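You operate a simulated robot arm through the tools that you are given. There is no shell and no other tool. Be economical: measure what you need, move in short steps, check, and stop when the job is done.

Carry out the task below with a simulated robot arm. There is one attempt and no reset: what you move stays moved.

TASK
Take the purple paint tin and put it on the cream panel. Then put the measuring jug on the drip tray. Then put the heat logger on the shaker bench away on the shelf under the shaker bench. Then stack the paint cup labelled "wash" from the shaker bench on top of the paint cup that says "yellow". Then take the yellow ring and leave it on the third shelf from the bottom of the steel shelving. The order counts. Set down upright: purple paint tin, measuring jug.

It is judged by the outcome, as a careful person would: the job done as asked, and still so three seconds after it is handed in. It fails if anything else is knocked over, pushed out of place, dropped, spilled or broken.

THE ROBOT
A 7-joint arm with a two-finger parallel gripper on a trunk, on a base that drives. Base frame: it is fixed to the floor where the robot stands at the start and does not move with it; the origin is under the middle of the robot, x ahead of it, y to its left, z up. Readings come in mm, rad, newtons and seconds.
With the tool pointing down near the work surface it reaches from about 100 to 580 mm from the robot's upright axis, wherever it stands. Its first joint turns from -2.496 to 2.496 rad. Places, roughly: cream panel (12x18x1 cm) [3000, 100, 900]; drip tray (30x40x5 cm) [-700, -1000, 900]; heat logger [-250, -1000, 1000]; measuring jug [500, 750, 750]; paint cup [-1250, -1000, 1000]; shelf under the shaker bench [-500, -900, 200]; third shelf of the steel shelving (108x15 cm) [-700, 1740, 700]; yellow ring (5x5x3 cm) [0, -1100, 900]. Payload 3 kg.
The tool frame sits at the grasp point between the pads (the TCP): z along the fingers, y along the line on which they close. The tips reach 30 mm beyond it. Largest opening 110 mm; finger width 20, thickness 10; the body of the gripper, 48 by 112 mm, starts 55 mm behind the TCP.
Orientation is told as [roll, pitch, yaw] about the base's x, y, z axes, in that order, counted from this pose: with the fingers straight down and closing along the base's y, the tool's x points along the base's -x, its y along +y and its z along -z.

THE INTERFACE
- The arm moves only by the tool play_rows. Its argument "commands" is a list of rows, each a list of 7 numbers: the shift along the tool's x, y, z in mm, then the turn, a rotation vector about the tool's x, y, z in rad, then the opening, from 0 (shut) to 1 (fully open). In form: [[dx, dy, dz, ax, ay, az, gripper], ...]. A call has 1 to 8 rows; each row is the pose to reach, as a shift and turn from the pose commanded when the call began, along the tool's axes at that moment. Each row takes 0.2 s and may step no farther than 50 mm and 0.15 rad from the row before; otherwise, or with a gripper value out of range, the whole call is refused. Where a pose cannot be reached the arm comes as near as it can. A force on the tool above 40 N (or 10 N above the force at the start of the call, whichever is more), or a blocked arm, ends the call early, and 0.2 s more pass. Each finger travels about 108 mm/s and halts on what it meets, pressing with about 40 N; the grip force reading is that of the motor and also rises with nothing between the fingers. The clock runs only during rows and for 0.2 s after the last one: add rows that repeat a pose to give the fingers time. The reply holds the time, the measured pose of the TCP, the force on the tool along the base axes, the opening and the grip force, in the units named above and with some noise, with the torque about the TCP (base axes, N m) and any sound that the robot's microphone picked up.
- Cameras (640 x 400 px; columns grow to the right, rows downward): "scene" is now at [111.2, -37.7, 1669.4]; the picture's right is [-0.57, -0.82, -0.00], its down [-0.77, 0.53, -0.36] and it looks along [0.30, -0.21, -0.93] (base axes); focal length 214 px, centre (320, 200). "wrist" rides on the gripper at [72, 17, -103] in the tool frame; the picture's right is [-0.23, 0.97, 0.00], its down [-0.76, -0.18, -0.62] and it looks along [-0.61, -0.14, 0.78] (tool axes); focal length 222 px, centre (320, 200).
- capture(camera): a new picture of that camera. It takes no simulated time.
- move_column(by): slides the trunk up (or, below 0, down) by that many mm; the arm and the scene camera ride with it, the base frame stays. It gives what a move gives, with no picture.
- drive_base(legs): drives the robot by 1 to 6 legs, each [ahead, left, turn to the left] in mm, mm and rad, along the robot's own axes; the way and the turn of a leg run together, so that a leg with both is an arc; at most 1500 mm and 3.142 rad a leg. The arm and the cameras ride along, it lands a little off, and it stops where it bumps. It gives what a move gives.
- pan_tilt(pan, tilt): turns the head with the scene camera to pan (to the left, within 1.501 rad either way) and tilt (down, from -0.506 to 1.204), counted from straight ahead of the robot. It gives what a move gives.
- measure_at(camera, pixels): there is no depth. For up to 12 entries [column, row, z] of the newest picture of that camera ("zoom" is the newest enlarged one), the place [x, y] in the base frame at which the ray of that pixel passes the height z, good to about 2 mm, but the place of the scene camera against the robot may be out by one fixed shift of up to 25 mm in any direction. It takes no simulated time.
- zoom(camera, box): a new picture of the part [left, top, right, bottom] of that camera's present view, enlarged. It takes no simulated time.
- sign_off(): hands the job in; it is judged then, once.

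Keep the steps short. Do not move on a guess: measure, check each grasp and each placing, and mend mistakes. In all there are 110 turns and 98 pictures (those below and enlarged ones count). Leave the gripper open and the arm clear of the work at the hand-in unless told otherwise, and finish with a single line.

The tools are called after "Request:" by a JSON object that holds its "name" and its "arguments". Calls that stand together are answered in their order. play_rows: Moves the arm, as the interface text tells. Its arguments: {"type":"object","properties":{"commands":{"type":"array","items":{"type":"array","items":{"type":"number"}}}},"required":["commands"]} The other tools are called the same way: move_column (by) slides the trunk up or down; drive_base (legs) drives the base; pan_tilt (pan, tilt) turns the head that bears the scene camera; capture (camera) takes a picture; measure_at (camera, pixels) gives the place at which the rays of pixels pass given heights; zoom (camera, box) takes an enlarged picture of a part of a camera's view; sign_off () hands the job in.

At the start:

```text
time: 0.0
tcp_pos: [140.5, -618.8, 999.8]
tool_rot: [0.0, -0.002, -0.001]
contact_force: [0.1, 0.1, 0.4]
ft_torque: [0.03, 0.01, 0.03]
grip_width: 110.0
finger_force: 0.1
trunk travel left (down, up): [-825.0, 65.0]
robot x, y, heading: [0.5, 0.4, 0.004]
head pan, tilt: [-0.606, 1.201]
```

scene: 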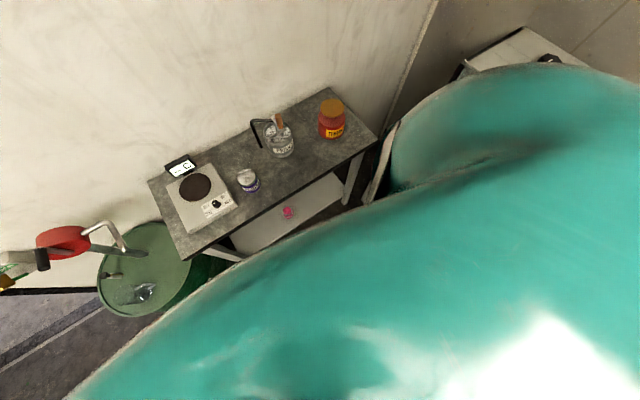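
wrist: 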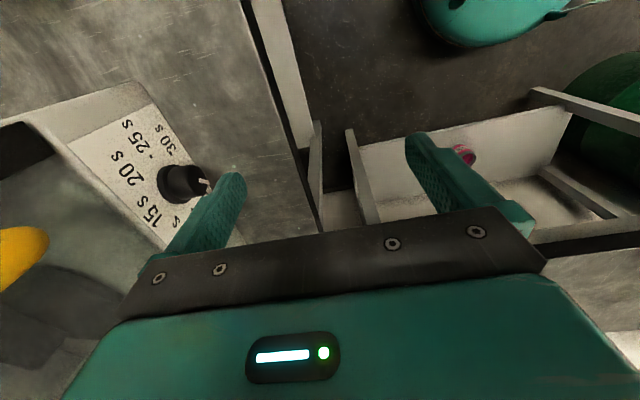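

The first view shows mostly the robot's own arm. I'll tilt the head up and look around before moving.

Request:
{"name": "pan_tilt", "arguments": {"pan": -1.4, "tilt": 0.6}}

Request:
{"name": "capture", "arguments": {"camera": "scene"}}

Request:
{"name": "pan_tilt", "arguments": {"pan": 0.0, "tilt": 0.4}}

Request:
{"name": "capture", "arguments": {"camera": "scene"}}

Request:
{"name": "pan_tilt", "arguments": {"pan": 1.4, "tilt": 0.5}}

Request:
{"name": "capture", "arguments": {"camera": "scene"}}

```text
time: 1.1
tcp_pos: [139.7, -617.9, 999.0]
tool_rot: [0.001, 0.0, 0.001]
contact_force: [0.0, 0.3, 0.6]
ft_torque: [0.01, -0.01, 0.01]
grip_width: 110.2
finger_force: 0.1
trunk travel left (down, up): [-825.0, 65.0]
robot x, y, heading: [1.7, -0.7, -0.002]
head pan, tilt: [-1.4, 0.6]
```

```text
95 pictures are left
```

scene: 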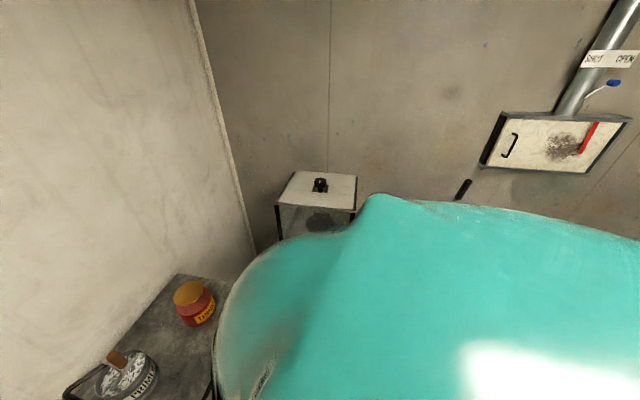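

```text
time: 2.7
tcp_pos: [140.2, -618.2, 1000.1]
tool_rot: [0.0, 0.001, 0.001]
contact_force: [1.0, 0.2, 0.0]
ft_torque: [-0.01, -0.02, 0.01]
grip_width: 110.0
finger_force: 0.0
trunk travel left (down, up): [-825.0, 65.0]
robot x, y, heading: [-0.5, -0.7, 0.0]
head pan, tilt: [0.0, 0.4]
```

```text
94 pictures are left
```

scene: 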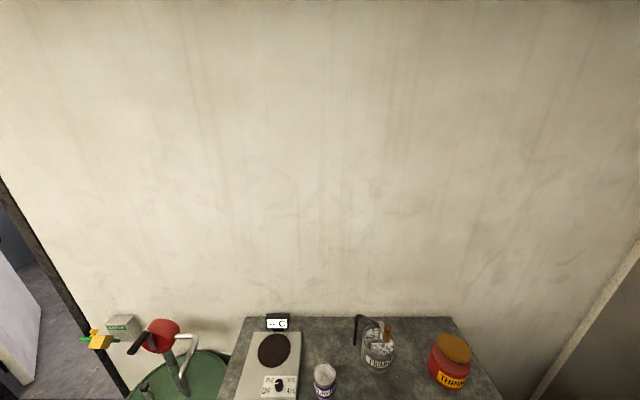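

```text
time: 4.2
tcp_pos: [140.4, -618.5, 999.6]
tool_rot: [0.0, -0.001, 0.0]
contact_force: [0.3, -0.2, 0.4]
ft_torque: [0.0, 0.0, 0.0]
grip_width: 109.9
finger_force: 0.1
trunk travel left (down, up): [-825.0, 65.0]
robot x, y, heading: [0.9, -3.8, 0.001]
head pan, tilt: [1.4, 0.499]
```

```text
93 pictures are left
```

scene: 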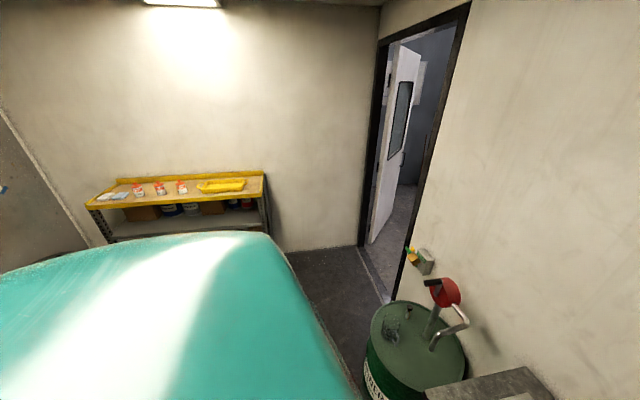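

Pan 0 looks at a bench by the wall ahead, and the drum with its pump is to the left. The shaker bench is on my right and hidden by my own body. I'll pull the arm in from over it first, then turn the robot to look.

Request:
{"name": "play_rows", "arguments": {"commands": [[0, 50, 0, 0, 0, 0, 1], [0, 100, 0, 0, 0, 0, 1], [0, 150, 0, 0, 0, 0, 1], [0, 200, 0, 0, 0, 0, 1], [0, 250, 0, 0, 0, 0, 1], [0, 290, 0, 0, 0, 0, 1]]}}

Request:
{"name": "drive_base", "arguments": {"legs": [[0, 0, -1.57]]}}

Request:
{"name": "pan_tilt", "arguments": {"pan": 0, "tilt": 0.6}}

Request:
{"name": "capture", "arguments": {"camera": "scene"}}

Request:
{"name": "pan_tilt", "arguments": {"pan": 0.9, "tilt": 0.6}}

Request:
{"name": "capture", "arguments": {"camera": "scene"}}

Request:
{"name": "pan_tilt", "arguments": {"pan": -1.0, "tilt": 0.6}}

Request:
{"name": "capture", "arguments": {"camera": "scene"}}

```text
time: 5.6
tcp_pos: [168.8, -477.9, 941.5]
tool_rot: [0.009, 0.001, 0.001]
contact_force: [-1.0, -0.3, 0.2]
ft_torque: [0.02, -0.01, 0.0]
grip_width: 109.9
finger_force: 0.0
out of reach, approached as far as the arm can: row 3, 4, 5, 6
trunk travel left (down, up): [-825.0, 65.0]
robot x, y, heading: [0.4, 0.8, -0.003]
head pan, tilt: [1.4, 0.499]
```

```text
time: 9.8
tcp_pos: [-476.4, -174.0, 941.8]
tool_rot: [0.005, 0.001, -1.562]
contact_force: [-1.0, 0.8, 0.2]
ft_torque: [0.03, 0.0, 0.01]
grip_width: 110.0
finger_force: 0.1
trunk travel left (down, up): [-825.0, 65.0]
robot x, y, heading: [0.8, -1.7, -1.568]
head pan, tilt: [1.4, 0.499]
```

```text
time: 11.3
tcp_pos: [-475.6, -172.6, 942.3]
tool_rot: [0.005, 0.0, -1.563]
contact_force: [0.2, -1.2, -0.3]
ft_torque: [0.02, 0.0, -0.02]
grip_width: 110.2
finger_force: 0.0
trunk travel left (down, up): [-825.0, 65.0]
robot x, y, heading: [5.8, 1.6, -1.568]
head pan, tilt: [0.0, 0.6]
```

```text
92 pictures are left
```

scene: 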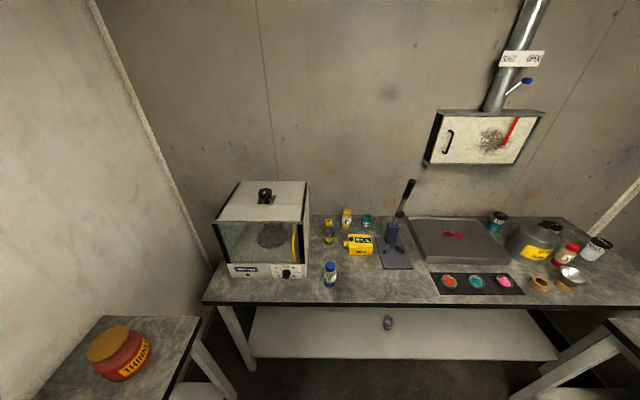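

```text
time: 12.5
tcp_pos: [-475.1, -173.4, 942.8]
tool_rot: [0.007, 0.0, -1.563]
contact_force: [-0.2, 0.0, 0.4]
ft_torque: [-0.03, -0.01, 0.02]
grip_width: 109.9
finger_force: 0.0
trunk travel left (down, up): [-825.0, 65.0]
robot x, y, heading: [-1.8, 3.4, -1.565]
head pan, tilt: [0.901, 0.6]
```

```text
91 pictures are left
```

scene: 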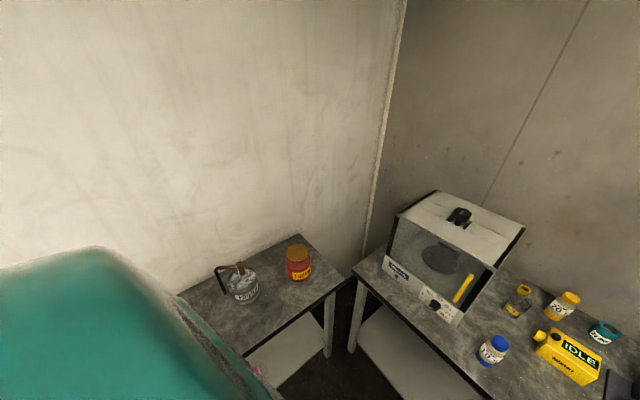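

```text
time: 14.4
tcp_pos: [-475.5, -173.7, 941.9]
tool_rot: [0.005, 0.0, -1.563]
contact_force: [-0.6, 0.5, -0.2]
ft_torque: [-0.01, -0.04, 0.0]
grip_width: 110.0
finger_force: 0.1
trunk travel left (down, up): [-825.0, 65.0]
robot x, y, heading: [2.5, -2.0, -1.561]
head pan, tilt: [-1.0, 0.6]
```

```text
90 pictures are left
```

scene: 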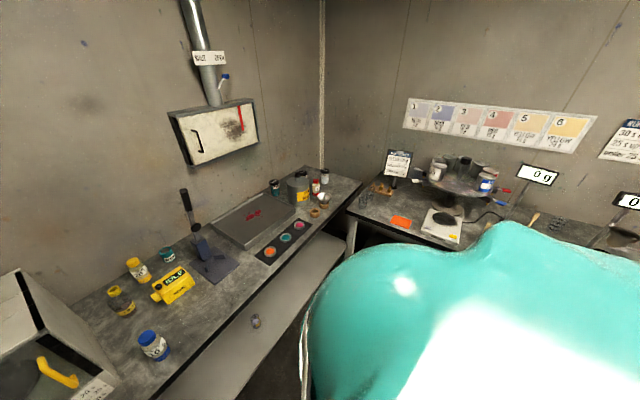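

The shaker bench is on the right side of the room, and another bench with scales stands to the west. I'll turn further to see the rest, including the shelving.

Request:
{"name": "drive_base", "arguments": {"legs": [[0, 0, -1.57]]}}

Request:
{"name": "pan_tilt", "arguments": {"pan": 0, "tilt": 0.5}}

Request:
{"name": "capture", "arguments": {"camera": "scene"}}

Request:
{"name": "pan_tilt", "arguments": {"pan": -1.2, "tilt": 0.5}}

Request:
{"name": "capture", "arguments": {"camera": "scene"}}

```text
time: 18.6
tcp_pos: [-173.5, 475.6, 941.9]
tool_rot: [0.004, -0.001, -3.134]
contact_force: [-0.2, -0.6, -0.3]
ft_torque: [-0.03, 0.01, -0.01]
grip_width: 109.9
finger_force: 0.0
trunk travel left (down, up): [-825.0, 65.0]
robot x, y, heading: [0.5, 0.1, -3.134]
head pan, tilt: [-1.0, 0.6]
```

```text
time: 19.9
tcp_pos: [-173.8, 475.0, 943.0]
tool_rot: [0.004, 0.0, -3.134]
contact_force: [0.2, -0.1, -0.1]
ft_torque: [-0.02, -0.03, -0.01]
grip_width: 110.0
finger_force: 0.3
trunk travel left (down, up): [-825.0, 65.0]
robot x, y, heading: [0.3, -1.0, -3.134]
head pan, tilt: [0.0, 0.499]
```

```text
89 pictures are left
```

scene: 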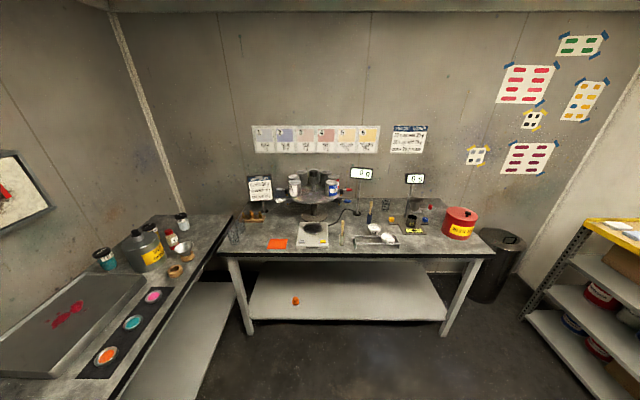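

```text
time: 21.3
tcp_pos: [-174.6, 476.2, 942.5]
tool_rot: [0.006, 0.0, -3.134]
contact_force: [0.6, 0.1, 0.1]
ft_torque: [-0.01, -0.02, -0.01]
grip_width: 109.8
finger_force: 0.0
trunk travel left (down, up): [-825.0, 65.0]
robot x, y, heading: [-1.8, -1.4, -3.133]
head pan, tilt: [-1.201, 0.499]
```

```text
88 pictures are left
```

scene: 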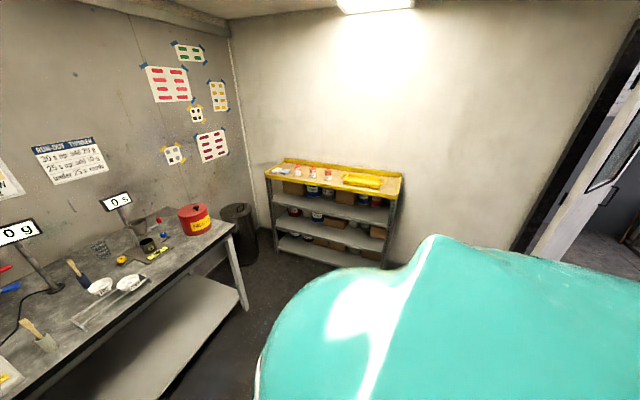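

Now I'll turn back to face the near bench and zoom in on the candidate for the purple tin.

Request:
{"name": "drive_base", "arguments": {"legs": [[0, 0, 3.134]]}}

Request:
{"name": "pan_tilt", "arguments": {"pan": 0, "tilt": 0.9}}

Request:
{"name": "capture", "arguments": {"camera": "scene"}}

Request:
{"name": "zoom", "arguments": {"camera": "scene", "box": [200, 100, 520, 300]}}

```text
time: 29.1
tcp_pos: [180.6, -473.9, 941.6]
tool_rot: [0.006, -0.001, 0.025]
contact_force: [0.5, 0.0, -0.1]
ft_torque: [-0.07, 0.03, 0.01]
grip_width: 110.2
finger_force: 0.0
trunk travel left (down, up): [-825.0, 65.0]
robot x, y, heading: [0.9, 1.8, 0.025]
head pan, tilt: [-1.201, 0.499]
```

```text
time: 30.5
tcp_pos: [180.3, -473.7, 942.4]
tool_rot: [0.007, 0.0, 0.024]
contact_force: [0.0, 0.9, -0.4]
ft_torque: [0.01, 0.02, -0.07]
grip_width: 110.0
finger_force: 0.0
trunk travel left (down, up): [-825.0, 65.0]
robot x, y, heading: [-1.5, -1.5, 0.023]
head pan, tilt: [0.0, 0.901]
```

```text
87 pictures are left
```

scene: 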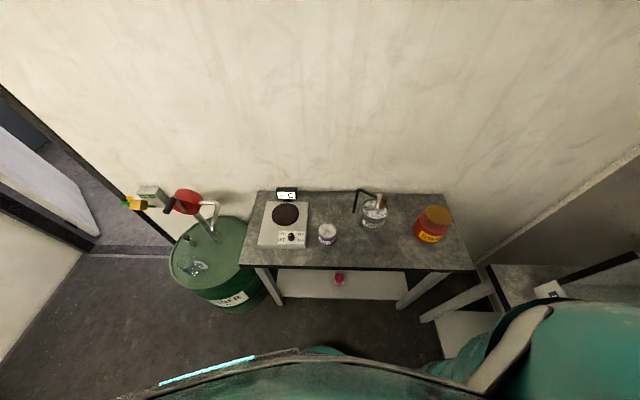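

```text
2.00 times, centred on (360, 200) of scene
```

zoom: 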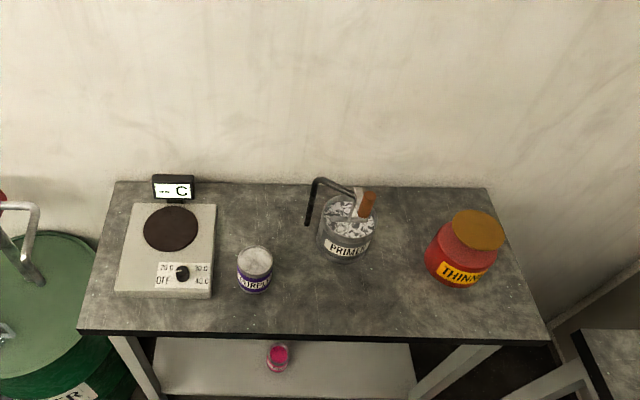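

The tin labelled PURPLE is at (328,234). I'll measure it and the bench edges at a few assumed heights.

Request:
{"name": "measure_at", "arguments": {"camera": "scene", "pixels": [[328, 245, 750], [328, 245, 850], [328, 245, 900], [326, 230, 930], [240, 265, 850], [474, 270, 850], [445, 195, 850], [258, 192, 850], [210, 217, 750], [195, 267, 750], [210, 240, 750], [100, 255, 0]]}}

Request:
{"name": "pan_tilt", "arguments": {"pan": 0.7, "tilt": 0.6}}

Request:
{"name": "capture", "arguments": {"camera": "scene"}}

```text
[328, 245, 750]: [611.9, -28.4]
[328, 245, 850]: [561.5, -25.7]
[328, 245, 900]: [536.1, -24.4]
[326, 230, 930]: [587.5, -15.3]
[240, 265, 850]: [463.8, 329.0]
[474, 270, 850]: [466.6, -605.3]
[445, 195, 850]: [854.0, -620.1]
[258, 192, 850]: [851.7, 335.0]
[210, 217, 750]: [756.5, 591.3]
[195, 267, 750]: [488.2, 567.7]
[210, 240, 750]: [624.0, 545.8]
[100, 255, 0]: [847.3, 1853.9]
```

```text
time: 31.5
tcp_pos: [181.1, -473.1, 941.8]
tool_rot: [0.006, -0.001, 0.024]
contact_force: [-0.8, 0.5, -0.1]
ft_torque: [0.01, 0.02, 0.01]
grip_width: 110.1
finger_force: 0.1
trunk travel left (down, up): [-825.0, 65.0]
robot x, y, heading: [0.4, -2.7, 0.02]
head pan, tilt: [0.7, 0.6]
```

```text
85 pictures are left
```

scene: 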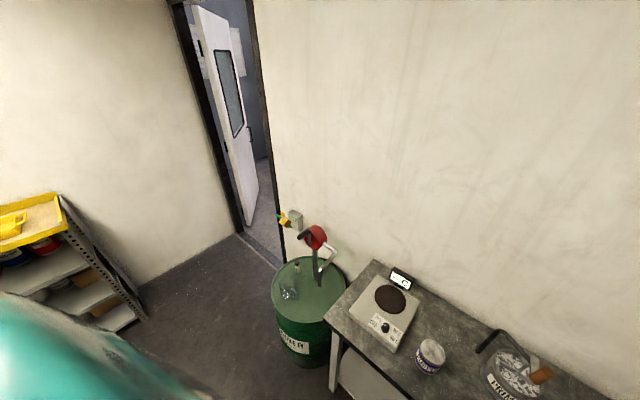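

The tin stands at about (560,-20) on the near bench. I'll back up 120 mm, raise the trunk, and swing the arm to the front at constant radius.

Request:
{"name": "drive_base", "arguments": {"legs": [[-120, 0, -0.02]]}}

Request:
{"name": "move_column", "arguments": {"by": 65}}

Request:
{"name": "play_rows", "arguments": {"commands": [[-44.3, 19.2, 0, 0, 0, -0.095, 1], [-86.5, 42.5, 0, 0, 0, -0.19, 1], [-126.3, 69.8, 0, 0, 0, -0.285, 1], [-163.4, 100.6, 0, 0, 0, -0.38, 1], [-197.3, 134.9, 0, 0, 0, -0.475, 1], [-227.8, 172.2, 0, 0, 0, -0.57, 1], [-254.8, 212.3, 0, 0, 0, -0.665, 1], [-277.7, 254.7, 0, 0, 0, -0.76, 1]]}}

```text
time: 32.8
tcp_pos: [49.8, -479.0, 943.1]
tool_rot: [0.006, -0.003, 0.006]
contact_force: [-1.3, 0.6, -0.1]
ft_torque: [0.02, -0.02, 0.02]
grip_width: 110.0
finger_force: 0.1
trunk travel left (down, up): [-825.0, 65.0]
robot x, y, heading: [-123.5, 0.1, 0.004]
head pan, tilt: [0.7, 0.6]
```

```text
time: 33.8
tcp_pos: [49.7, -479.4, 1008.2]
tool_rot: [0.007, 0.001, 0.006]
contact_force: [-0.7, 0.1, 0.6]
ft_torque: [-0.03, 0.0, 0.01]
grip_width: 109.8
finger_force: 0.1
trunk travel left (down, up): [-890.0, 0.0]
robot x, y, heading: [-119.2, 3.0, 0.007]
head pan, tilt: [0.7, 0.6]
```

```text
time: 35.6
tcp_pos: [327.4, -220.0, 1008.6]
tool_rot: [0.007, 0.0, 0.764]
contact_force: [0.4, 0.2, -0.3]
ft_torque: [0.01, 0.04, -0.01]
grip_width: 109.8
finger_force: 0.1
out of reach, approached as far as the arm can: row 1, 2, 3, 4
trunk travel left (down, up): [-890.0, 0.0]
robot x, y, heading: [-124.4, -0.1, 0.002]
head pan, tilt: [0.7, 0.6]
```

The arm is at azimuth -0.45. I'll swing on to straight ahead and turn the wrist so the fingers close along x.

Request:
{"name": "play_rows", "arguments": {"commands": [[-43.9, 18.5, 0, 0, 0, -0.095, 1], [-86, 41.5, 0, 0, 0, -0.19, 1], [-125.5, 68.5, 0, 0, 0, -0.285, 1], [-162.5, 99, 0, 0, 0, -0.38, 1], [-196, 133, 0, 0, 0, -0.475, 1], [-196, 133, 0, 0, 0, -0.595, 1], [-196, 133, 0, 0, 0, -0.705, 1], [-196, 133, 0, 0, 0, -0.807, 1]]}}

Request:
{"name": "drive_base", "arguments": {"legs": [[100, -20, 0]]}}

Request:
{"name": "capture", "arguments": {"camera": "wrist"}}

Request:
{"name": "pan_tilt", "arguments": {"pan": 0.2, "tilt": 0.9}}

Request:
{"name": "capture", "arguments": {"camera": "scene"}}

```text
time: 37.4
tcp_pos: [375.3, 8.9, 1008.8]
tool_rot: [0.002, -0.006, 1.574]
contact_force: [0.1, 0.0, -0.4]
ft_torque: [0.0, 0.02, 0.01]
grip_width: 109.8
finger_force: 0.2
trunk travel left (down, up): [-890.0, 0.0]
robot x, y, heading: [-123.0, -3.0, 0.007]
head pan, tilt: [0.7, 0.6]
```

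```text
time: 38.6
tcp_pos: [476.3, -11.2, 1009.9]
tool_rot: [0.002, -0.006, 1.571]
contact_force: [0.5, -0.1, -0.9]
ft_torque: [0.01, 0.03, -0.03]
grip_width: 110.0
finger_force: 0.1
trunk travel left (down, up): [-890.0, 0.0]
robot x, y, heading: [-21.6, -22.6, 0.002]
head pan, tilt: [0.7, 0.6]
```

```text
84 pictures are left
```

wrist: 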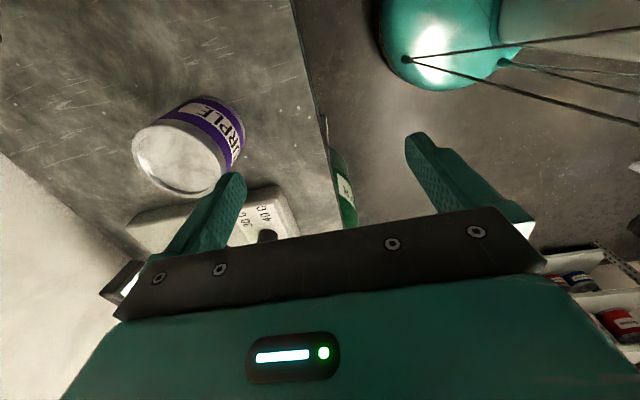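

```text
time: 39.5
tcp_pos: [475.4, -10.4, 1008.9]
tool_rot: [-0.001, -0.008, 1.573]
contact_force: [0.0, 0.0, -0.1]
ft_torque: [0.04, 0.0, -0.02]
grip_width: 109.9
finger_force: 0.1
trunk travel left (down, up): [-890.0, 0.0]
robot x, y, heading: [-22.5, -20.9, 0.008]
head pan, tilt: [0.201, 0.901]
```

```text
83 pictures are left
```

scene: 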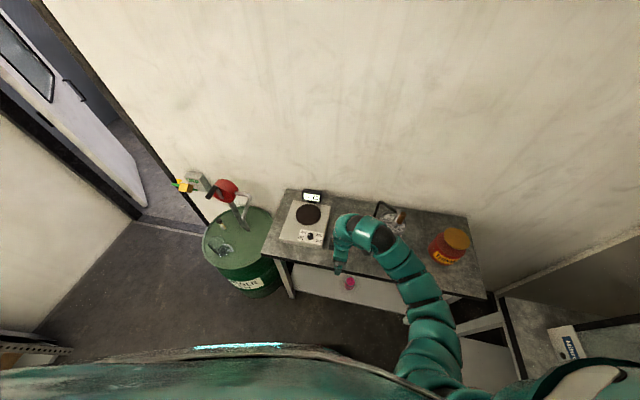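

The wrist camera sees the tin with its lid centred near (175,160). I'll measure the bench edge and the tin at several heights to find the height of the bench.

Request:
{"name": "measure_at", "arguments": {"camera": "wrist", "pixels": [[312, 80, 750], [312, 80, 800], [312, 80, 850], [312, 80, 900], [176, 160, 850], [176, 160, 880], [176, 160, 920], [133, 150, 900], [218, 172, 900], [212, 97, 850], [245, 125, 850], [238, 108, 800]]}}

Request:
{"name": "measure_at", "arguments": {"camera": "scene", "pixels": [[280, 256, 750], [280, 256, 800], [280, 256, 850], [280, 256, 900], [460, 295, 850], [349, 284, 250]]}}

```text
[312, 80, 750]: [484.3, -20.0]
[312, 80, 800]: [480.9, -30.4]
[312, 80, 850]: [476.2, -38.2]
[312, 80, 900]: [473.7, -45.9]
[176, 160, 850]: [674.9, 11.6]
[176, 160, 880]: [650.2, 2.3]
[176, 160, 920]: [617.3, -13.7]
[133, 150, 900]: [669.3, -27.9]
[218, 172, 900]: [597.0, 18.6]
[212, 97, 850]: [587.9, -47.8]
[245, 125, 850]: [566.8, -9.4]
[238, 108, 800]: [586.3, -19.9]
```

```text
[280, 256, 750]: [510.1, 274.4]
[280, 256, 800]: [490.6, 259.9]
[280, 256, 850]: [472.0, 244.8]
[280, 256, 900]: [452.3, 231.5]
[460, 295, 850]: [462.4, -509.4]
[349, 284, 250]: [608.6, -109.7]
```

Request:
{"name": "measure_at", "arguments": {"camera": "scene", "pixels": [[240, 346, 100], [240, 346, 300], [240, 346, 600], [240, 346, 900]]}}

Request:
{"name": "drive_base", "arguments": {"legs": [[70, 0, 0]]}}

Request:
{"name": "capture", "arguments": {"camera": "wrist"}}

```text
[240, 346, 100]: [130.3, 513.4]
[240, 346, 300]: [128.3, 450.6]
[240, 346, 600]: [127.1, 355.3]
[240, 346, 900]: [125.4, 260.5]
```

```text
time: 40.5
tcp_pos: [546.6, -9.0, 1008.1]
tool_rot: [0.002, -0.006, 1.572]
contact_force: [0.8, -0.2, -0.6]
ft_torque: [-0.02, 0.02, -0.02]
grip_width: 110.2
finger_force: 0.0
trunk travel left (down, up): [-890.0, 0.0]
robot x, y, heading: [49.6, -20.1, 0.005]
head pan, tilt: [0.201, 0.901]
```

```text
82 pictures are left
```

wrist: 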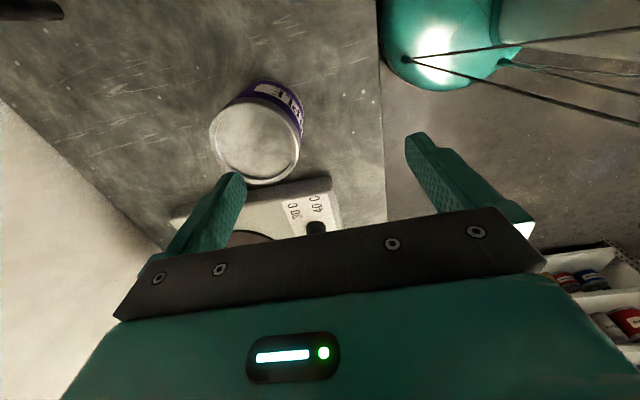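

Request:
{"name": "measure_at", "arguments": {"camera": "wrist", "pixels": [[255, 143, 850], [255, 143, 880], [255, 143, 920], [255, 143, 950], [209, 138, 920], [300, 150, 920], [304, 122, 850], [304, 122, 830], [260, 80, 850], [174, 222, 850], [332, 190, 850], [384, 100, 850]]}}

```text
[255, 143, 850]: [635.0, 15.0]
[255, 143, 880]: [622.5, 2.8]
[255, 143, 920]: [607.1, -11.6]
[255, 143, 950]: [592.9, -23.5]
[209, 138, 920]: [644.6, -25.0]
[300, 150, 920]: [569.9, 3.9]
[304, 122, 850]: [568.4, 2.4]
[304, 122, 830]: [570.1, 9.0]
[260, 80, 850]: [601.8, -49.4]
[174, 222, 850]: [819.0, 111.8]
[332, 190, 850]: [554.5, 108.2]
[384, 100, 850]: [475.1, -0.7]
```

The two views put the lid at about (593,-22,949), diameter about 68 mm, with the bench at z of about 850. I'll move over the tin, then go straight down to z 912.

Request:
{"name": "play_rows", "arguments": {"commands": [[7, -24, 0, 0, 0, 0, 1], [13, -46, 0, 0, 0, 0, 1], [13, -46, 0, 0, 0, 0, 1]]}}

Request:
{"name": "capture", "arguments": {"camera": "wrist"}}

```text
time: 41.3
tcp_pos: [591.1, -23.4, 1010.6]
tool_rot: [0.0, -0.007, 1.571]
contact_force: [0.2, 0.5, -0.7]
ft_torque: [-0.01, -0.03, 0.0]
grip_width: 110.0
finger_force: 0.0
trunk travel left (down, up): [-890.0, 0.0]
robot x, y, heading: [50.3, -19.8, 0.005]
head pan, tilt: [0.201, 0.901]
```

```text
81 pictures are left
```

wrist: 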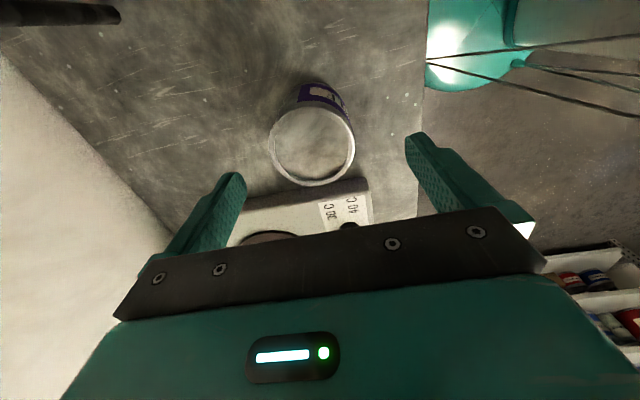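

The lid centre is at (312,148), about 6 mm toward +x of the tool axis. I'll correct for that and descend 98 mm.

Request:
{"name": "play_rows", "arguments": {"commands": [[0, -6, 0, 0, 0, 0, 1], [0, -6, 35, 0, 0, 0, 1], [0, -6, 70, 0, 0, 0, 1], [0, -6, 98, 0, 0, 0, 1], [0, -6, 98, 0, 0, 0, 0.8], [0, -6, 98, 0, 0, 0, 0.5], [0, -6, 98, 0, 0, 0, 0.4], [0, -6, 98, 0, 0, 0, 0.4]]}}

```text
time: 43.1
tcp_pos: [597.5, -23.1, 911.1]
tool_rot: [0.0, -0.005, 1.572]
contact_force: [2.1, -0.4, 0.3]
ft_torque: [-0.02, 0.04, 0.0]
grip_width: 70.7
finger_force: 39.3
trunk travel left (down, up): [-890.0, 0.0]
robot x, y, heading: [49.1, -23.1, 0.004]
head pan, tilt: [0.201, 0.901]
```

Gripped at 70.7 mm wide. I'll lift 30 mm, then check.

Request:
{"name": "play_rows", "arguments": {"commands": [[0, 0, -20, 0, 0, 0, 0.4], [0, 0, -50, 0, 0, 0, 0.4], [0, 0, -90, 0, 0, 0, 0.4], [0, 0, -90, 0, 0, 0, 0.4]]}}

Request:
{"name": "capture", "arguments": {"camera": "wrist"}}

```text
time: 44.1
tcp_pos: [596.5, -21.6, 1000.8]
tool_rot: [0.003, -0.007, 1.572]
contact_force: [0.2, 0.3, -3.4]
ft_torque: [-0.04, 0.02, 0.02]
grip_width: 70.6
finger_force: 39.9
trunk travel left (down, up): [-890.0, 0.0]
robot x, y, heading: [47.9, -22.6, 0.007]
head pan, tilt: [0.201, 0.901]
```

```text
80 pictures are left
```

wrist: 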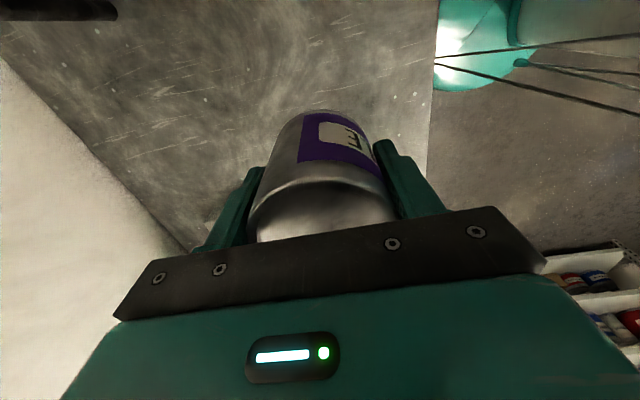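

The tin is held, with its weight showing as 3.4 N. I'll back away from the bench and look at the doorway.

Request:
{"name": "drive_base", "arguments": {"legs": [[-350, 0, 0]]}}

Request:
{"name": "pan_tilt", "arguments": {"pan": 0.9, "tilt": 0.5}}

Request:
{"name": "capture", "arguments": {"camera": "scene"}}

```text
time: 46.4
tcp_pos: [248.3, -24.8, 1001.2]
tool_rot: [-0.001, -0.005, 1.57]
contact_force: [0.1, -0.5, -2.9]
ft_torque: [-0.04, -0.02, 0.01]
grip_width: 70.5
finger_force: 39.8
trunk travel left (down, up): [-890.0, 0.0]
robot x, y, heading: [-298.5, -24.8, 0.005]
head pan, tilt: [0.201, 0.901]
```

```text
time: 47.4
tcp_pos: [248.5, -24.1, 1001.0]
tool_rot: [-0.002, -0.008, 1.57]
contact_force: [0.1, 0.5, -3.7]
ft_torque: [-0.02, -0.01, 0.02]
grip_width: 70.4
finger_force: 39.8
trunk travel left (down, up): [-890.0, 0.0]
robot x, y, heading: [-297.9, -22.0, 0.004]
head pan, tilt: [0.901, 0.499]
```

```text
79 pictures are left
```

scene: 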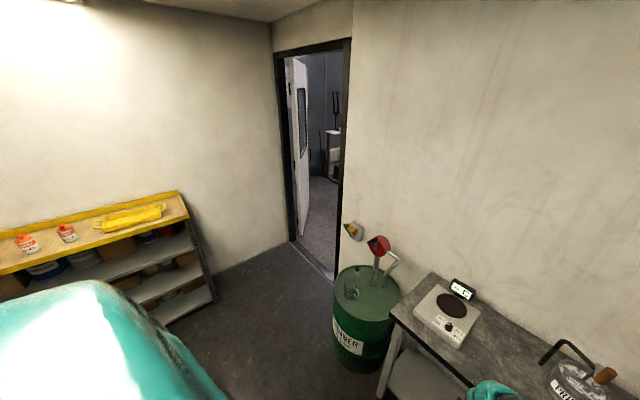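

Request:
{"name": "measure_at", "arguments": {"camera": "scene", "pixels": [[293, 240, 0], [333, 278, 0], [305, 236, 0], [345, 255, 0], [214, 300, 0], [175, 322, 0], [333, 345, 0], [340, 368, 0], [345, 230, 1000], [365, 240, 1050]]}}

Request:
{"name": "drive_base", "arguments": {"legs": [[0, 900, 0]]}}

Request:
{"name": "pan_tilt", "arguments": {"pan": 0.2, "tilt": 0.4}}

Request:
{"name": "capture", "arguments": {"camera": "scene"}}

```text
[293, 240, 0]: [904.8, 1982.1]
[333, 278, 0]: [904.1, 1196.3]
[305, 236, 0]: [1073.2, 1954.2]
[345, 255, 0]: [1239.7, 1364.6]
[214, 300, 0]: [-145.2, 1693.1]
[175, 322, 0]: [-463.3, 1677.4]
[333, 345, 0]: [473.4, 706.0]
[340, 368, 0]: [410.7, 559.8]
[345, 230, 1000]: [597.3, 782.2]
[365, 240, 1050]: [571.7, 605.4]
```

```text
time: 52.1
tcp_pos: [242.1, 875.6, 1001.2]
tool_rot: [0.0, -0.005, 1.576]
contact_force: [0.0, -0.4, -3.2]
ft_torque: [-0.08, 0.02, -0.01]
grip_width: 70.6
finger_force: 40.1
trunk travel left (down, up): [-890.0, 0.0]
robot x, y, heading: [-305.5, 873.1, 0.012]
head pan, tilt: [0.901, 0.499]
```

```text
time: 53.2
tcp_pos: [241.2, 875.9, 1001.4]
tool_rot: [-0.001, -0.006, 1.574]
contact_force: [-0.3, 0.5, -3.8]
ft_torque: [-0.03, -0.01, 0.04]
grip_width: 70.7
finger_force: 39.9
trunk travel left (down, up): [-890.0, 0.0]
robot x, y, heading: [-305.2, 870.5, 0.012]
head pan, tilt: [0.201, 0.4]
```

```text
78 pictures are left
```

scene: 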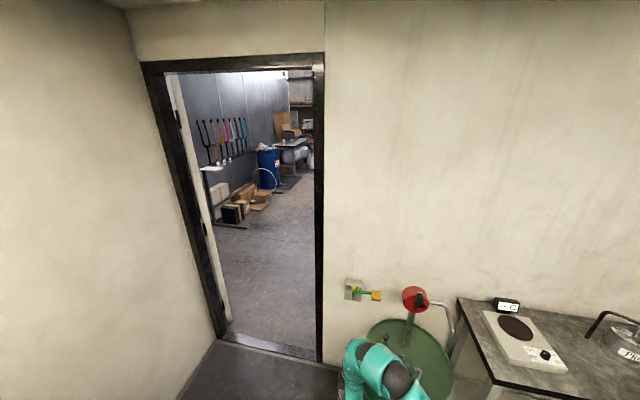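

Request:
{"name": "measure_at", "arguments": {"camera": "scene", "pixels": [[225, 335, 0], [320, 360, 0], [230, 318, 0], [318, 340, 0], [207, 170, 1000], [250, 205, 0], [277, 190, 0]]}}

Request:
{"name": "drive_base", "arguments": {"legs": [[450, 430, -0.012]]}}

Request:
{"name": "pan_tilt", "arguments": {"pan": 0.1, "tilt": 0.4}}

Request:
{"name": "capture", "arguments": {"camera": "scene"}}

```text
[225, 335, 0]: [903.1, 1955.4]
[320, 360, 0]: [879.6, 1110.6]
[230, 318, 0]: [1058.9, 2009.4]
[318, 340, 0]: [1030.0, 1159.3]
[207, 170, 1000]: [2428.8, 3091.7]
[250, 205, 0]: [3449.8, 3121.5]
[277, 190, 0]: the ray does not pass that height
```

```text
time: 56.7
tcp_pos: [686.6, 1297.2, 1001.5]
tool_rot: [0.003, -0.004, 1.563]
contact_force: [0.2, 0.4, -3.3]
ft_torque: [-0.01, 0.07, -0.03]
grip_width: 70.3
finger_force: 39.9
trunk travel left (down, up): [-890.0, 0.0]
robot x, y, heading: [135.5, 1303.3, -0.004]
head pan, tilt: [0.201, 0.4]
```

```text
time: 57.4
tcp_pos: [685.8, 1296.6, 1000.8]
tool_rot: [0.001, -0.009, 1.564]
contact_force: [-0.6, 0.3, -3.9]
ft_torque: [-0.01, 0.0, -0.02]
grip_width: 70.3
finger_force: 39.6
trunk travel left (down, up): [-890.0, 0.0]
robot x, y, heading: [140.1, 1303.5, -0.006]
head pan, tilt: [0.099, 0.4]
```

```text
77 pictures are left
```

scene: 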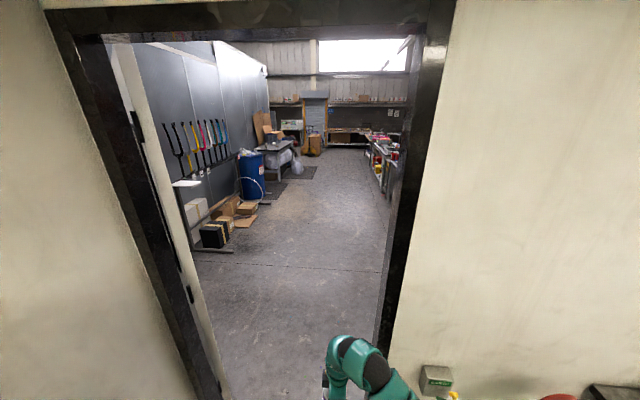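

The doorway opening runs from y 1155 to about 1930. I'll line up at y 1545, drive through, and then look right for the cream panel.

Request:
{"name": "drive_base", "arguments": {"legs": [[150, 242, 0.005], [1250, 0, 0]]}}

Request:
{"name": "pan_tilt", "arguments": {"pan": -0.6, "tilt": 0.5}}

Request:
{"name": "capture", "arguments": {"camera": "scene"}}

```text
time: 65.3
tcp_pos: [2096.7, 1541.2, 1001.2]
tool_rot: [0.002, -0.008, 1.569]
contact_force: [-0.2, 0.4, -4.1]
ft_torque: [-0.01, 0.0, -0.02]
grip_width: 70.2
finger_force: 39.7
trunk travel left (down, up): [-890.0, 0.0]
robot x, y, heading: [1548.8, 1541.8, 0.002]
head pan, tilt: [0.099, 0.4]
```

```text
time: 66.4
tcp_pos: [2097.6, 1541.7, 1001.6]
tool_rot: [0.002, -0.007, 1.571]
contact_force: [0.7, 0.1, -3.2]
ft_torque: [-0.03, 0.0, 0.01]
grip_width: 70.2
finger_force: 39.8
trunk travel left (down, up): [-890.0, 0.0]
robot x, y, heading: [1544.6, 1546.1, 0.006]
head pan, tilt: [-0.6, 0.499]
```

```text
76 pictures are left
```

scene: 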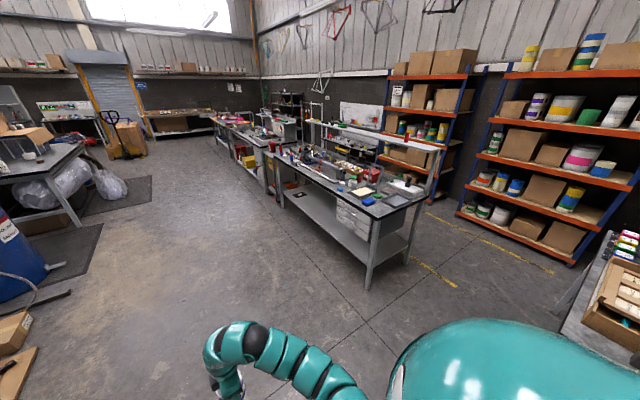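

I see a bench ahead and to the right with a cream square near (363,192). I'll measure and zoom.

Request:
{"name": "measure_at", "arguments": {"camera": "scene", "pixels": [[363, 192, 900], [375, 218, 900], [430, 195, 900], [270, 150, 900], [368, 288, 0]]}}

Request:
{"name": "zoom", "arguments": {"camera": "scene", "box": [260, 120, 460, 245]}}

Request:
{"name": "pan_tilt", "arguments": {"pan": -1.4, "tilt": 0.5}}

Request:
{"name": "capture", "arguments": {"camera": "scene"}}

```text
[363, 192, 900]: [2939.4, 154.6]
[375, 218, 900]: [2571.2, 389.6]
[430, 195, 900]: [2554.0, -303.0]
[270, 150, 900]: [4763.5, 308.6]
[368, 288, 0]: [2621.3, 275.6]
```

```text
3.20 times, centred on (360, 182) of scene
```

zoom: 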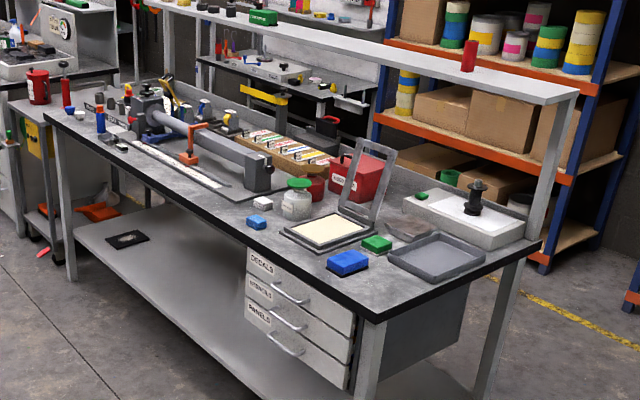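

```text
time: 67.5
tcp_pos: [2097.4, 1541.3, 1001.2]
tool_rot: [0.002, -0.006, 1.569]
contact_force: [0.4, -0.1, -4.2]
ft_torque: [-0.04, 0.0, 0.0]
grip_width: 70.4
finger_force: 39.6
trunk travel left (down, up): [-890.0, 0.0]
robot x, y, heading: [1548.4, 1543.4, 0.001]
head pan, tilt: [-1.4, 0.499]
```

```text
74 pictures are left
```

scene: 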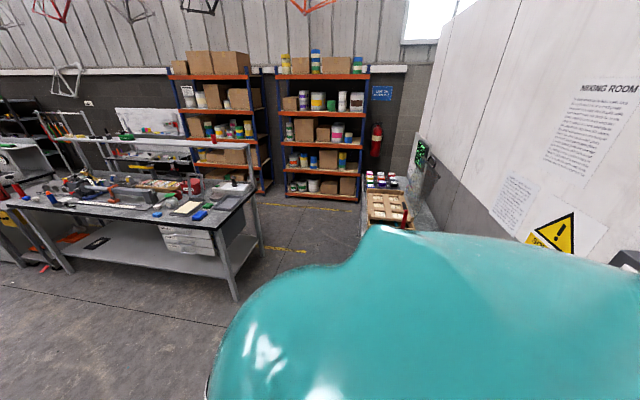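

The cream panel lies flat in a frame at about (2940,155,900). I'll turn to face the bench (-y) and slide over in front of it.

Request:
{"name": "drive_base", "arguments": {"legs": [[0, 0, -1.571], [0, 1390, 0], [450, 0, 0]]}}

Request:
{"name": "pan_tilt", "arguments": {"pan": 0.0, "tilt": 0.7}}

Request:
{"name": "capture", "arguments": {"camera": "scene"}}

```text
time: 80.5
tcp_pos: [2913.6, 533.3, 1000.5]
tool_rot: [0.002, -0.006, -0.016]
contact_force: [0.5, -0.4, -3.9]
ft_torque: [0.0, 0.03, 0.01]
grip_width: 70.2
finger_force: 39.8
trunk travel left (down, up): [-890.0, 0.0]
robot x, y, heading: [2925.0, 1080.8, -1.583]
head pan, tilt: [-1.4, 0.499]
```

```text
time: 82.1
tcp_pos: [2914.0, 533.8, 1000.9]
tool_rot: [0.002, -0.008, -0.015]
contact_force: [0.5, -1.1, -3.5]
ft_torque: [-0.03, 0.06, -0.03]
grip_width: 70.7
finger_force: 40.0
trunk travel left (down, up): [-890.0, 0.0]
robot x, y, heading: [2923.8, 1083.2, -1.582]
head pan, tilt: [0.0, 0.7]
```

```text
73 pictures are left
```

scene: 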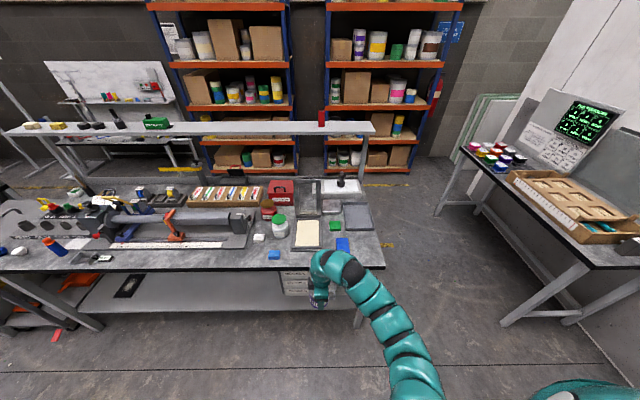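

Request:
{"name": "zoom", "arguments": {"camera": "scene", "box": [230, 160, 390, 260]}}

Request:
{"name": "measure_at", "arguments": {"camera": "scene", "pixels": [[307, 233, 870], [307, 233, 900], [296, 222, 880], [318, 222, 880], [320, 246, 880], [293, 246, 880], [270, 271, 880], [270, 271, 850], [320, 192, 1000], [380, 238, 880], [304, 180, 1050]]}}

```text
4.00 times, centred on (310, 210) of scene
```

zoom: 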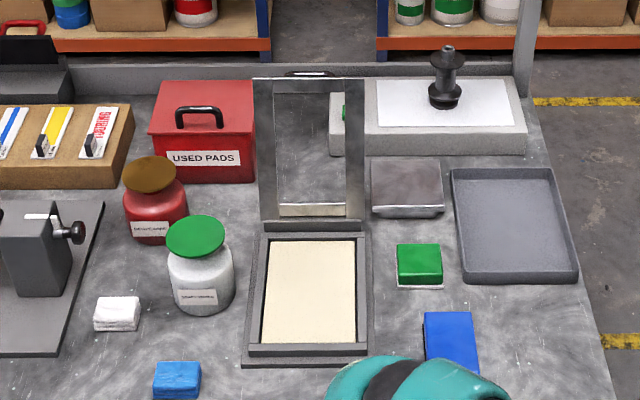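

```text
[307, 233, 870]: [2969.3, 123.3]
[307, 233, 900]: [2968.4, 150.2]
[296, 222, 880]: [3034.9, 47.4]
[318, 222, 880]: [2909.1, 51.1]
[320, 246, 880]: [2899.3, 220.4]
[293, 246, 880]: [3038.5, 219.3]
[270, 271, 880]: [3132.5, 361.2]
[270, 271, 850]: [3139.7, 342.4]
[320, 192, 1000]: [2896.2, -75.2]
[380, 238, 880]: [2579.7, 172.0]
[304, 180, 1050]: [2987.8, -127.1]
```

The panel is about 120 by 180 mm, centred near (2969,135). I'll shift left 55, advance 330, and check with the wrist camera.

Request:
{"name": "drive_base", "arguments": {"legs": [[0, 55, 0.012], [330, 0, 0]]}}

Request:
{"name": "capture", "arguments": {"camera": "wrist"}}

Request:
{"name": "capture", "arguments": {"camera": "scene"}}

```text
time: 84.8
tcp_pos: [2974.8, 205.2, 1000.8]
tool_rot: [0.001, -0.009, -0.006]
contact_force: [0.2, -0.4, -4.0]
ft_torque: [0.0, 0.02, 0.02]
grip_width: 70.5
finger_force: 39.8
trunk travel left (down, up): [-890.0, 0.0]
robot x, y, heading: [2979.8, 754.0, -1.57]
head pan, tilt: [0.0, 0.7]
```

```text
71 pictures are left
```

wrist: 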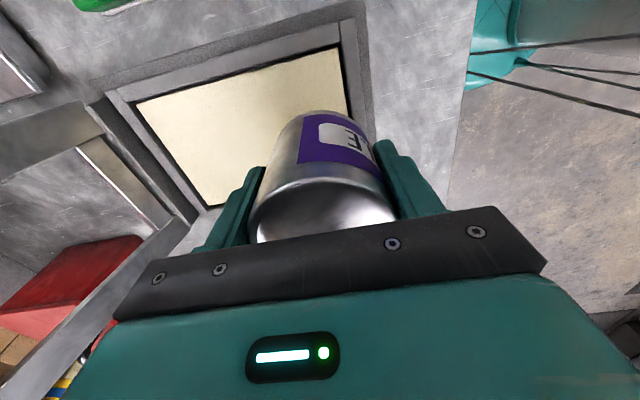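

```text
70 pictures are left
```

scene: 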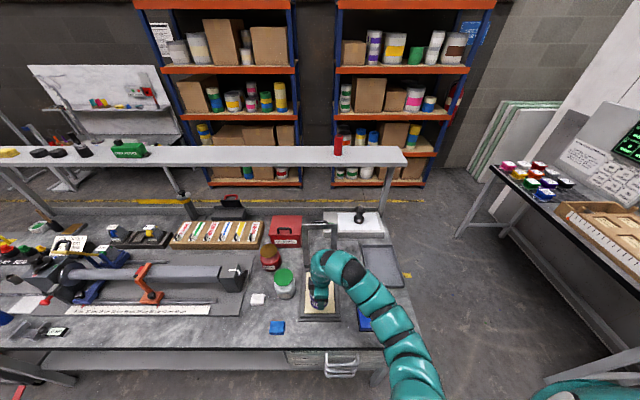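

Request:
{"name": "measure_at", "arguments": {"camera": "wrist", "pixels": [[137, 101, 870], [340, 47, 870], [214, 205, 870], [137, 101, 890], [340, 47, 890], [214, 205, 890], [137, 101, 850], [340, 47, 850], [214, 205, 850], [468, 70, 850]]}}

Request:
{"name": "zoom", "arguments": {"camera": "wrist", "box": [80, 20, 400, 220]}}

```text
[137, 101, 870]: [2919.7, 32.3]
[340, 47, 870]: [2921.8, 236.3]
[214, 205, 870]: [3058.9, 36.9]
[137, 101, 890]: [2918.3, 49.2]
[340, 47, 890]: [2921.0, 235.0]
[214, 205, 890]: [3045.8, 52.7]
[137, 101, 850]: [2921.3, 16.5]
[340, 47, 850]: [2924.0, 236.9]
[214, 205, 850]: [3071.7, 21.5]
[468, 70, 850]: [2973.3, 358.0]
```

```text
2.00 times, centred on (240, 120) of wrist
```

zoom: 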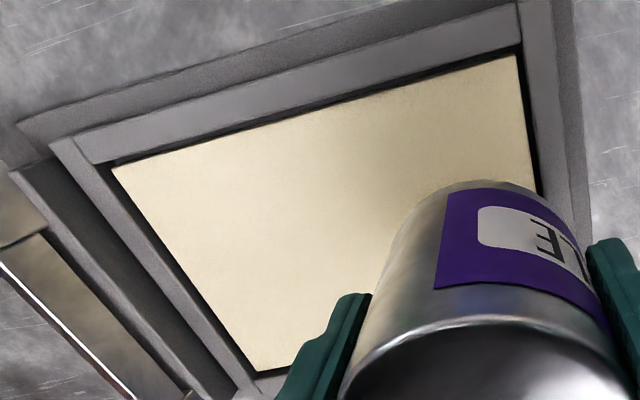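

At z of about 898 the panel measures 120 by 180, so its centre is about (2979,145). I'll drive 58 mm forward, then lower in steps.

Request:
{"name": "drive_base", "arguments": {"legs": [[58, 4, 0]]}}

Request:
{"name": "play_rows", "arguments": {"commands": [[0, 0, 15, 0, 0, 0, 0.4], [0, 0, 28, 0, 0, 0, 0.4], [0, 0, 28, 0, 0, 0, 0.4]]}}

Request:
{"name": "capture", "arguments": {"camera": "wrist"}}

```text
time: 85.8
tcp_pos: [2979.7, 146.2, 1000.5]
tool_rot: [0.004, -0.008, -0.002]
contact_force: [0.1, -0.2, -4.3]
ft_torque: [0.02, 0.06, -0.03]
grip_width: 70.4
finger_force: 39.9
trunk travel left (down, up): [-890.0, 0.0]
robot x, y, heading: [2984.2, 697.2, -1.571]
head pan, tilt: [0.0, 0.7]
```

```text
time: 86.5
tcp_pos: [2978.6, 147.4, 972.9]
tool_rot: [0.001, -0.007, -0.005]
contact_force: [0.9, -0.1, -3.9]
ft_torque: [0.01, 0.01, -0.01]
grip_width: 70.3
finger_force: 40.3
trunk travel left (down, up): [-890.0, 0.0]
robot x, y, heading: [2983.1, 695.5, -1.575]
head pan, tilt: [0.0, 0.7]
```

```text
68 pictures are left
```

wrist: 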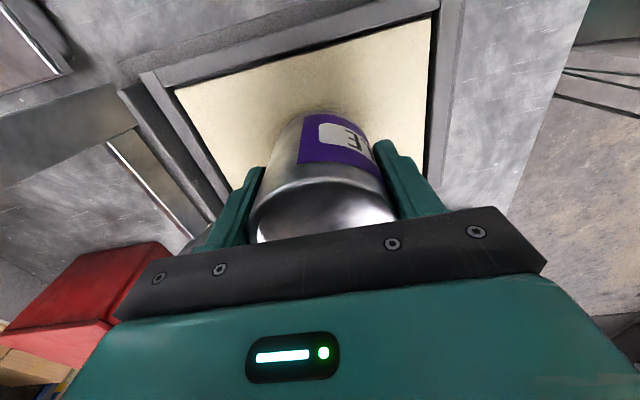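

The tin is centred over the panel. I'll lower in small steps until it makes contact.

Request:
{"name": "play_rows", "arguments": {"commands": [[0, 0, 3, 0, 0, 0, 0.4], [0, 0, 6, 0, 0, 0, 0.4], [0, 0, 8, 0, 0, 0, 0.4]]}}

Request:
{"name": "play_rows", "arguments": {"commands": [[0, 0, 2, 0, 0, 0, 0.4], [0, 0, 4, 0, 0, 0, 0.4]]}}

Request:
{"name": "play_rows", "arguments": {"commands": [[0, 0, 2, 0, 0, 0, 0.4], [0, 0, 3, 0, 0, 0, 0.4]]}}

```text
time: 87.3
tcp_pos: [2979.0, 148.4, 965.4]
tool_rot: [0.002, -0.007, -0.005]
contact_force: [-0.5, 0.2, -3.4]
ft_torque: [0.01, 0.03, 0.02]
grip_width: 70.5
finger_force: 40.3
trunk travel left (down, up): [-890.0, 0.0]
robot x, y, heading: [2988.1, 697.0, -1.571]
head pan, tilt: [0.0, 0.7]
```

```text
time: 88.0
tcp_pos: [2978.4, 148.9, 960.7]
tool_rot: [0.002, -0.006, -0.006]
contact_force: [-0.4, 0.5, -3.7]
ft_torque: [0.02, 0.03, 0.01]
grip_width: 70.6
finger_force: 40.5
trunk travel left (down, up): [-890.0, 0.0]
robot x, y, heading: [2983.8, 697.6, -1.574]
head pan, tilt: [0.0, 0.7]
```

```text
time: 88.5
tcp_pos: [2979.4, 148.4, 957.4]
tool_rot: [0.002, -0.007, -0.006]
contact_force: [0.1, 0.3, -3.6]
ft_torque: [-0.02, 0.02, -0.02]
grip_width: 70.1
finger_force: 40.1
trunk travel left (down, up): [-890.0, 0.0]
robot x, y, heading: [2983.8, 696.7, -1.567]
head pan, tilt: [0.0, 0.7]
```

Request:
{"name": "play_rows", "arguments": {"commands": [[0, 0, 2, 0, 0, 0, 0.4], [0, 0, 3, 0, 0, 0, 0.4]]}}

Request:
{"name": "play_rows", "arguments": {"commands": [[0, 0, 2, 0, 0, 0, 0.4], [0, 0, 3, 0, 0, 0, 0.4]]}}

Request:
{"name": "capture", "arguments": {"camera": "wrist"}}

```text
time: 89.2
tcp_pos: [2978.4, 147.4, 954.9]
tool_rot: [0.001, -0.007, -0.006]
contact_force: [-0.6, 0.0, -3.8]
ft_torque: [0.0, -0.01, -0.01]
grip_width: 70.0
finger_force: 40.4
trunk travel left (down, up): [-890.0, 0.0]
robot x, y, heading: [2984.2, 692.7, -1.57]
head pan, tilt: [0.0, 0.7]
```

```text
time: 89.8
tcp_pos: [2977.8, 148.1, 952.5]
tool_rot: [0.0, -0.005, -0.007]
contact_force: [-1.3, -0.1, -3.8]
ft_torque: [-0.01, 0.0, 0.03]
grip_width: 70.3
finger_force: 40.1
trunk travel left (down, up): [-890.0, 0.0]
robot x, y, heading: [2982.1, 697.3, -1.572]
head pan, tilt: [0.0, 0.7]
```

```text
67 pictures are left
```

wrist: 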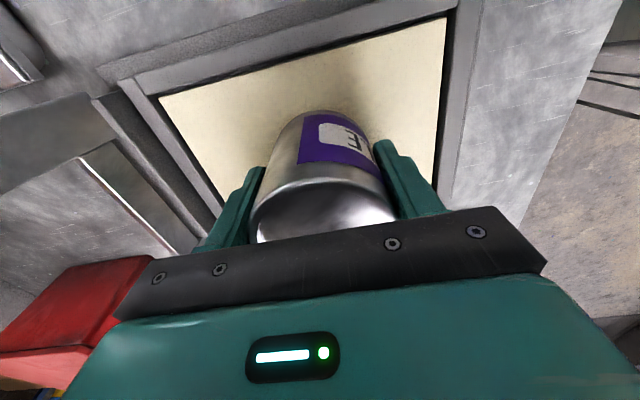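

Request:
{"name": "measure_at", "arguments": {"camera": "wrist", "pixels": [[160, 97, 870], [445, 19, 870], [160, 97, 880], [445, 19, 880], [160, 97, 890], [445, 19, 890], [217, 200, 880], [310, 112, 880]]}}

Request:
{"name": "play_rows", "arguments": {"commands": [[0, 0, 3, 0, 0, 0, 0.4], [0, 0, 5, 0, 0, 0, 0.4]]}}

```text
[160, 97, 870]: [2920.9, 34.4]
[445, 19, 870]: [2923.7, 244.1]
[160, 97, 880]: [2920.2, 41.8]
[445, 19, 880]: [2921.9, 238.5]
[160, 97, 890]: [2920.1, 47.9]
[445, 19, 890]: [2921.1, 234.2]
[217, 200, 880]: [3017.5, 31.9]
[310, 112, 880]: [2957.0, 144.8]
```

```text
time: 90.3
tcp_pos: [2979.2, 148.0, 950.4]
tool_rot: [-0.005, -0.009, -0.003]
contact_force: [-4.5, -3.8, 34.6]
ft_torque: [0.72, -0.29, -0.05]
grip_width: 70.2
finger_force: 40.4
trunk travel left (down, up): [-890.0, 0.0]
robot x, y, heading: [2982.6, 698.2, -1.567]
head pan, tilt: [0.0, 0.7]
```

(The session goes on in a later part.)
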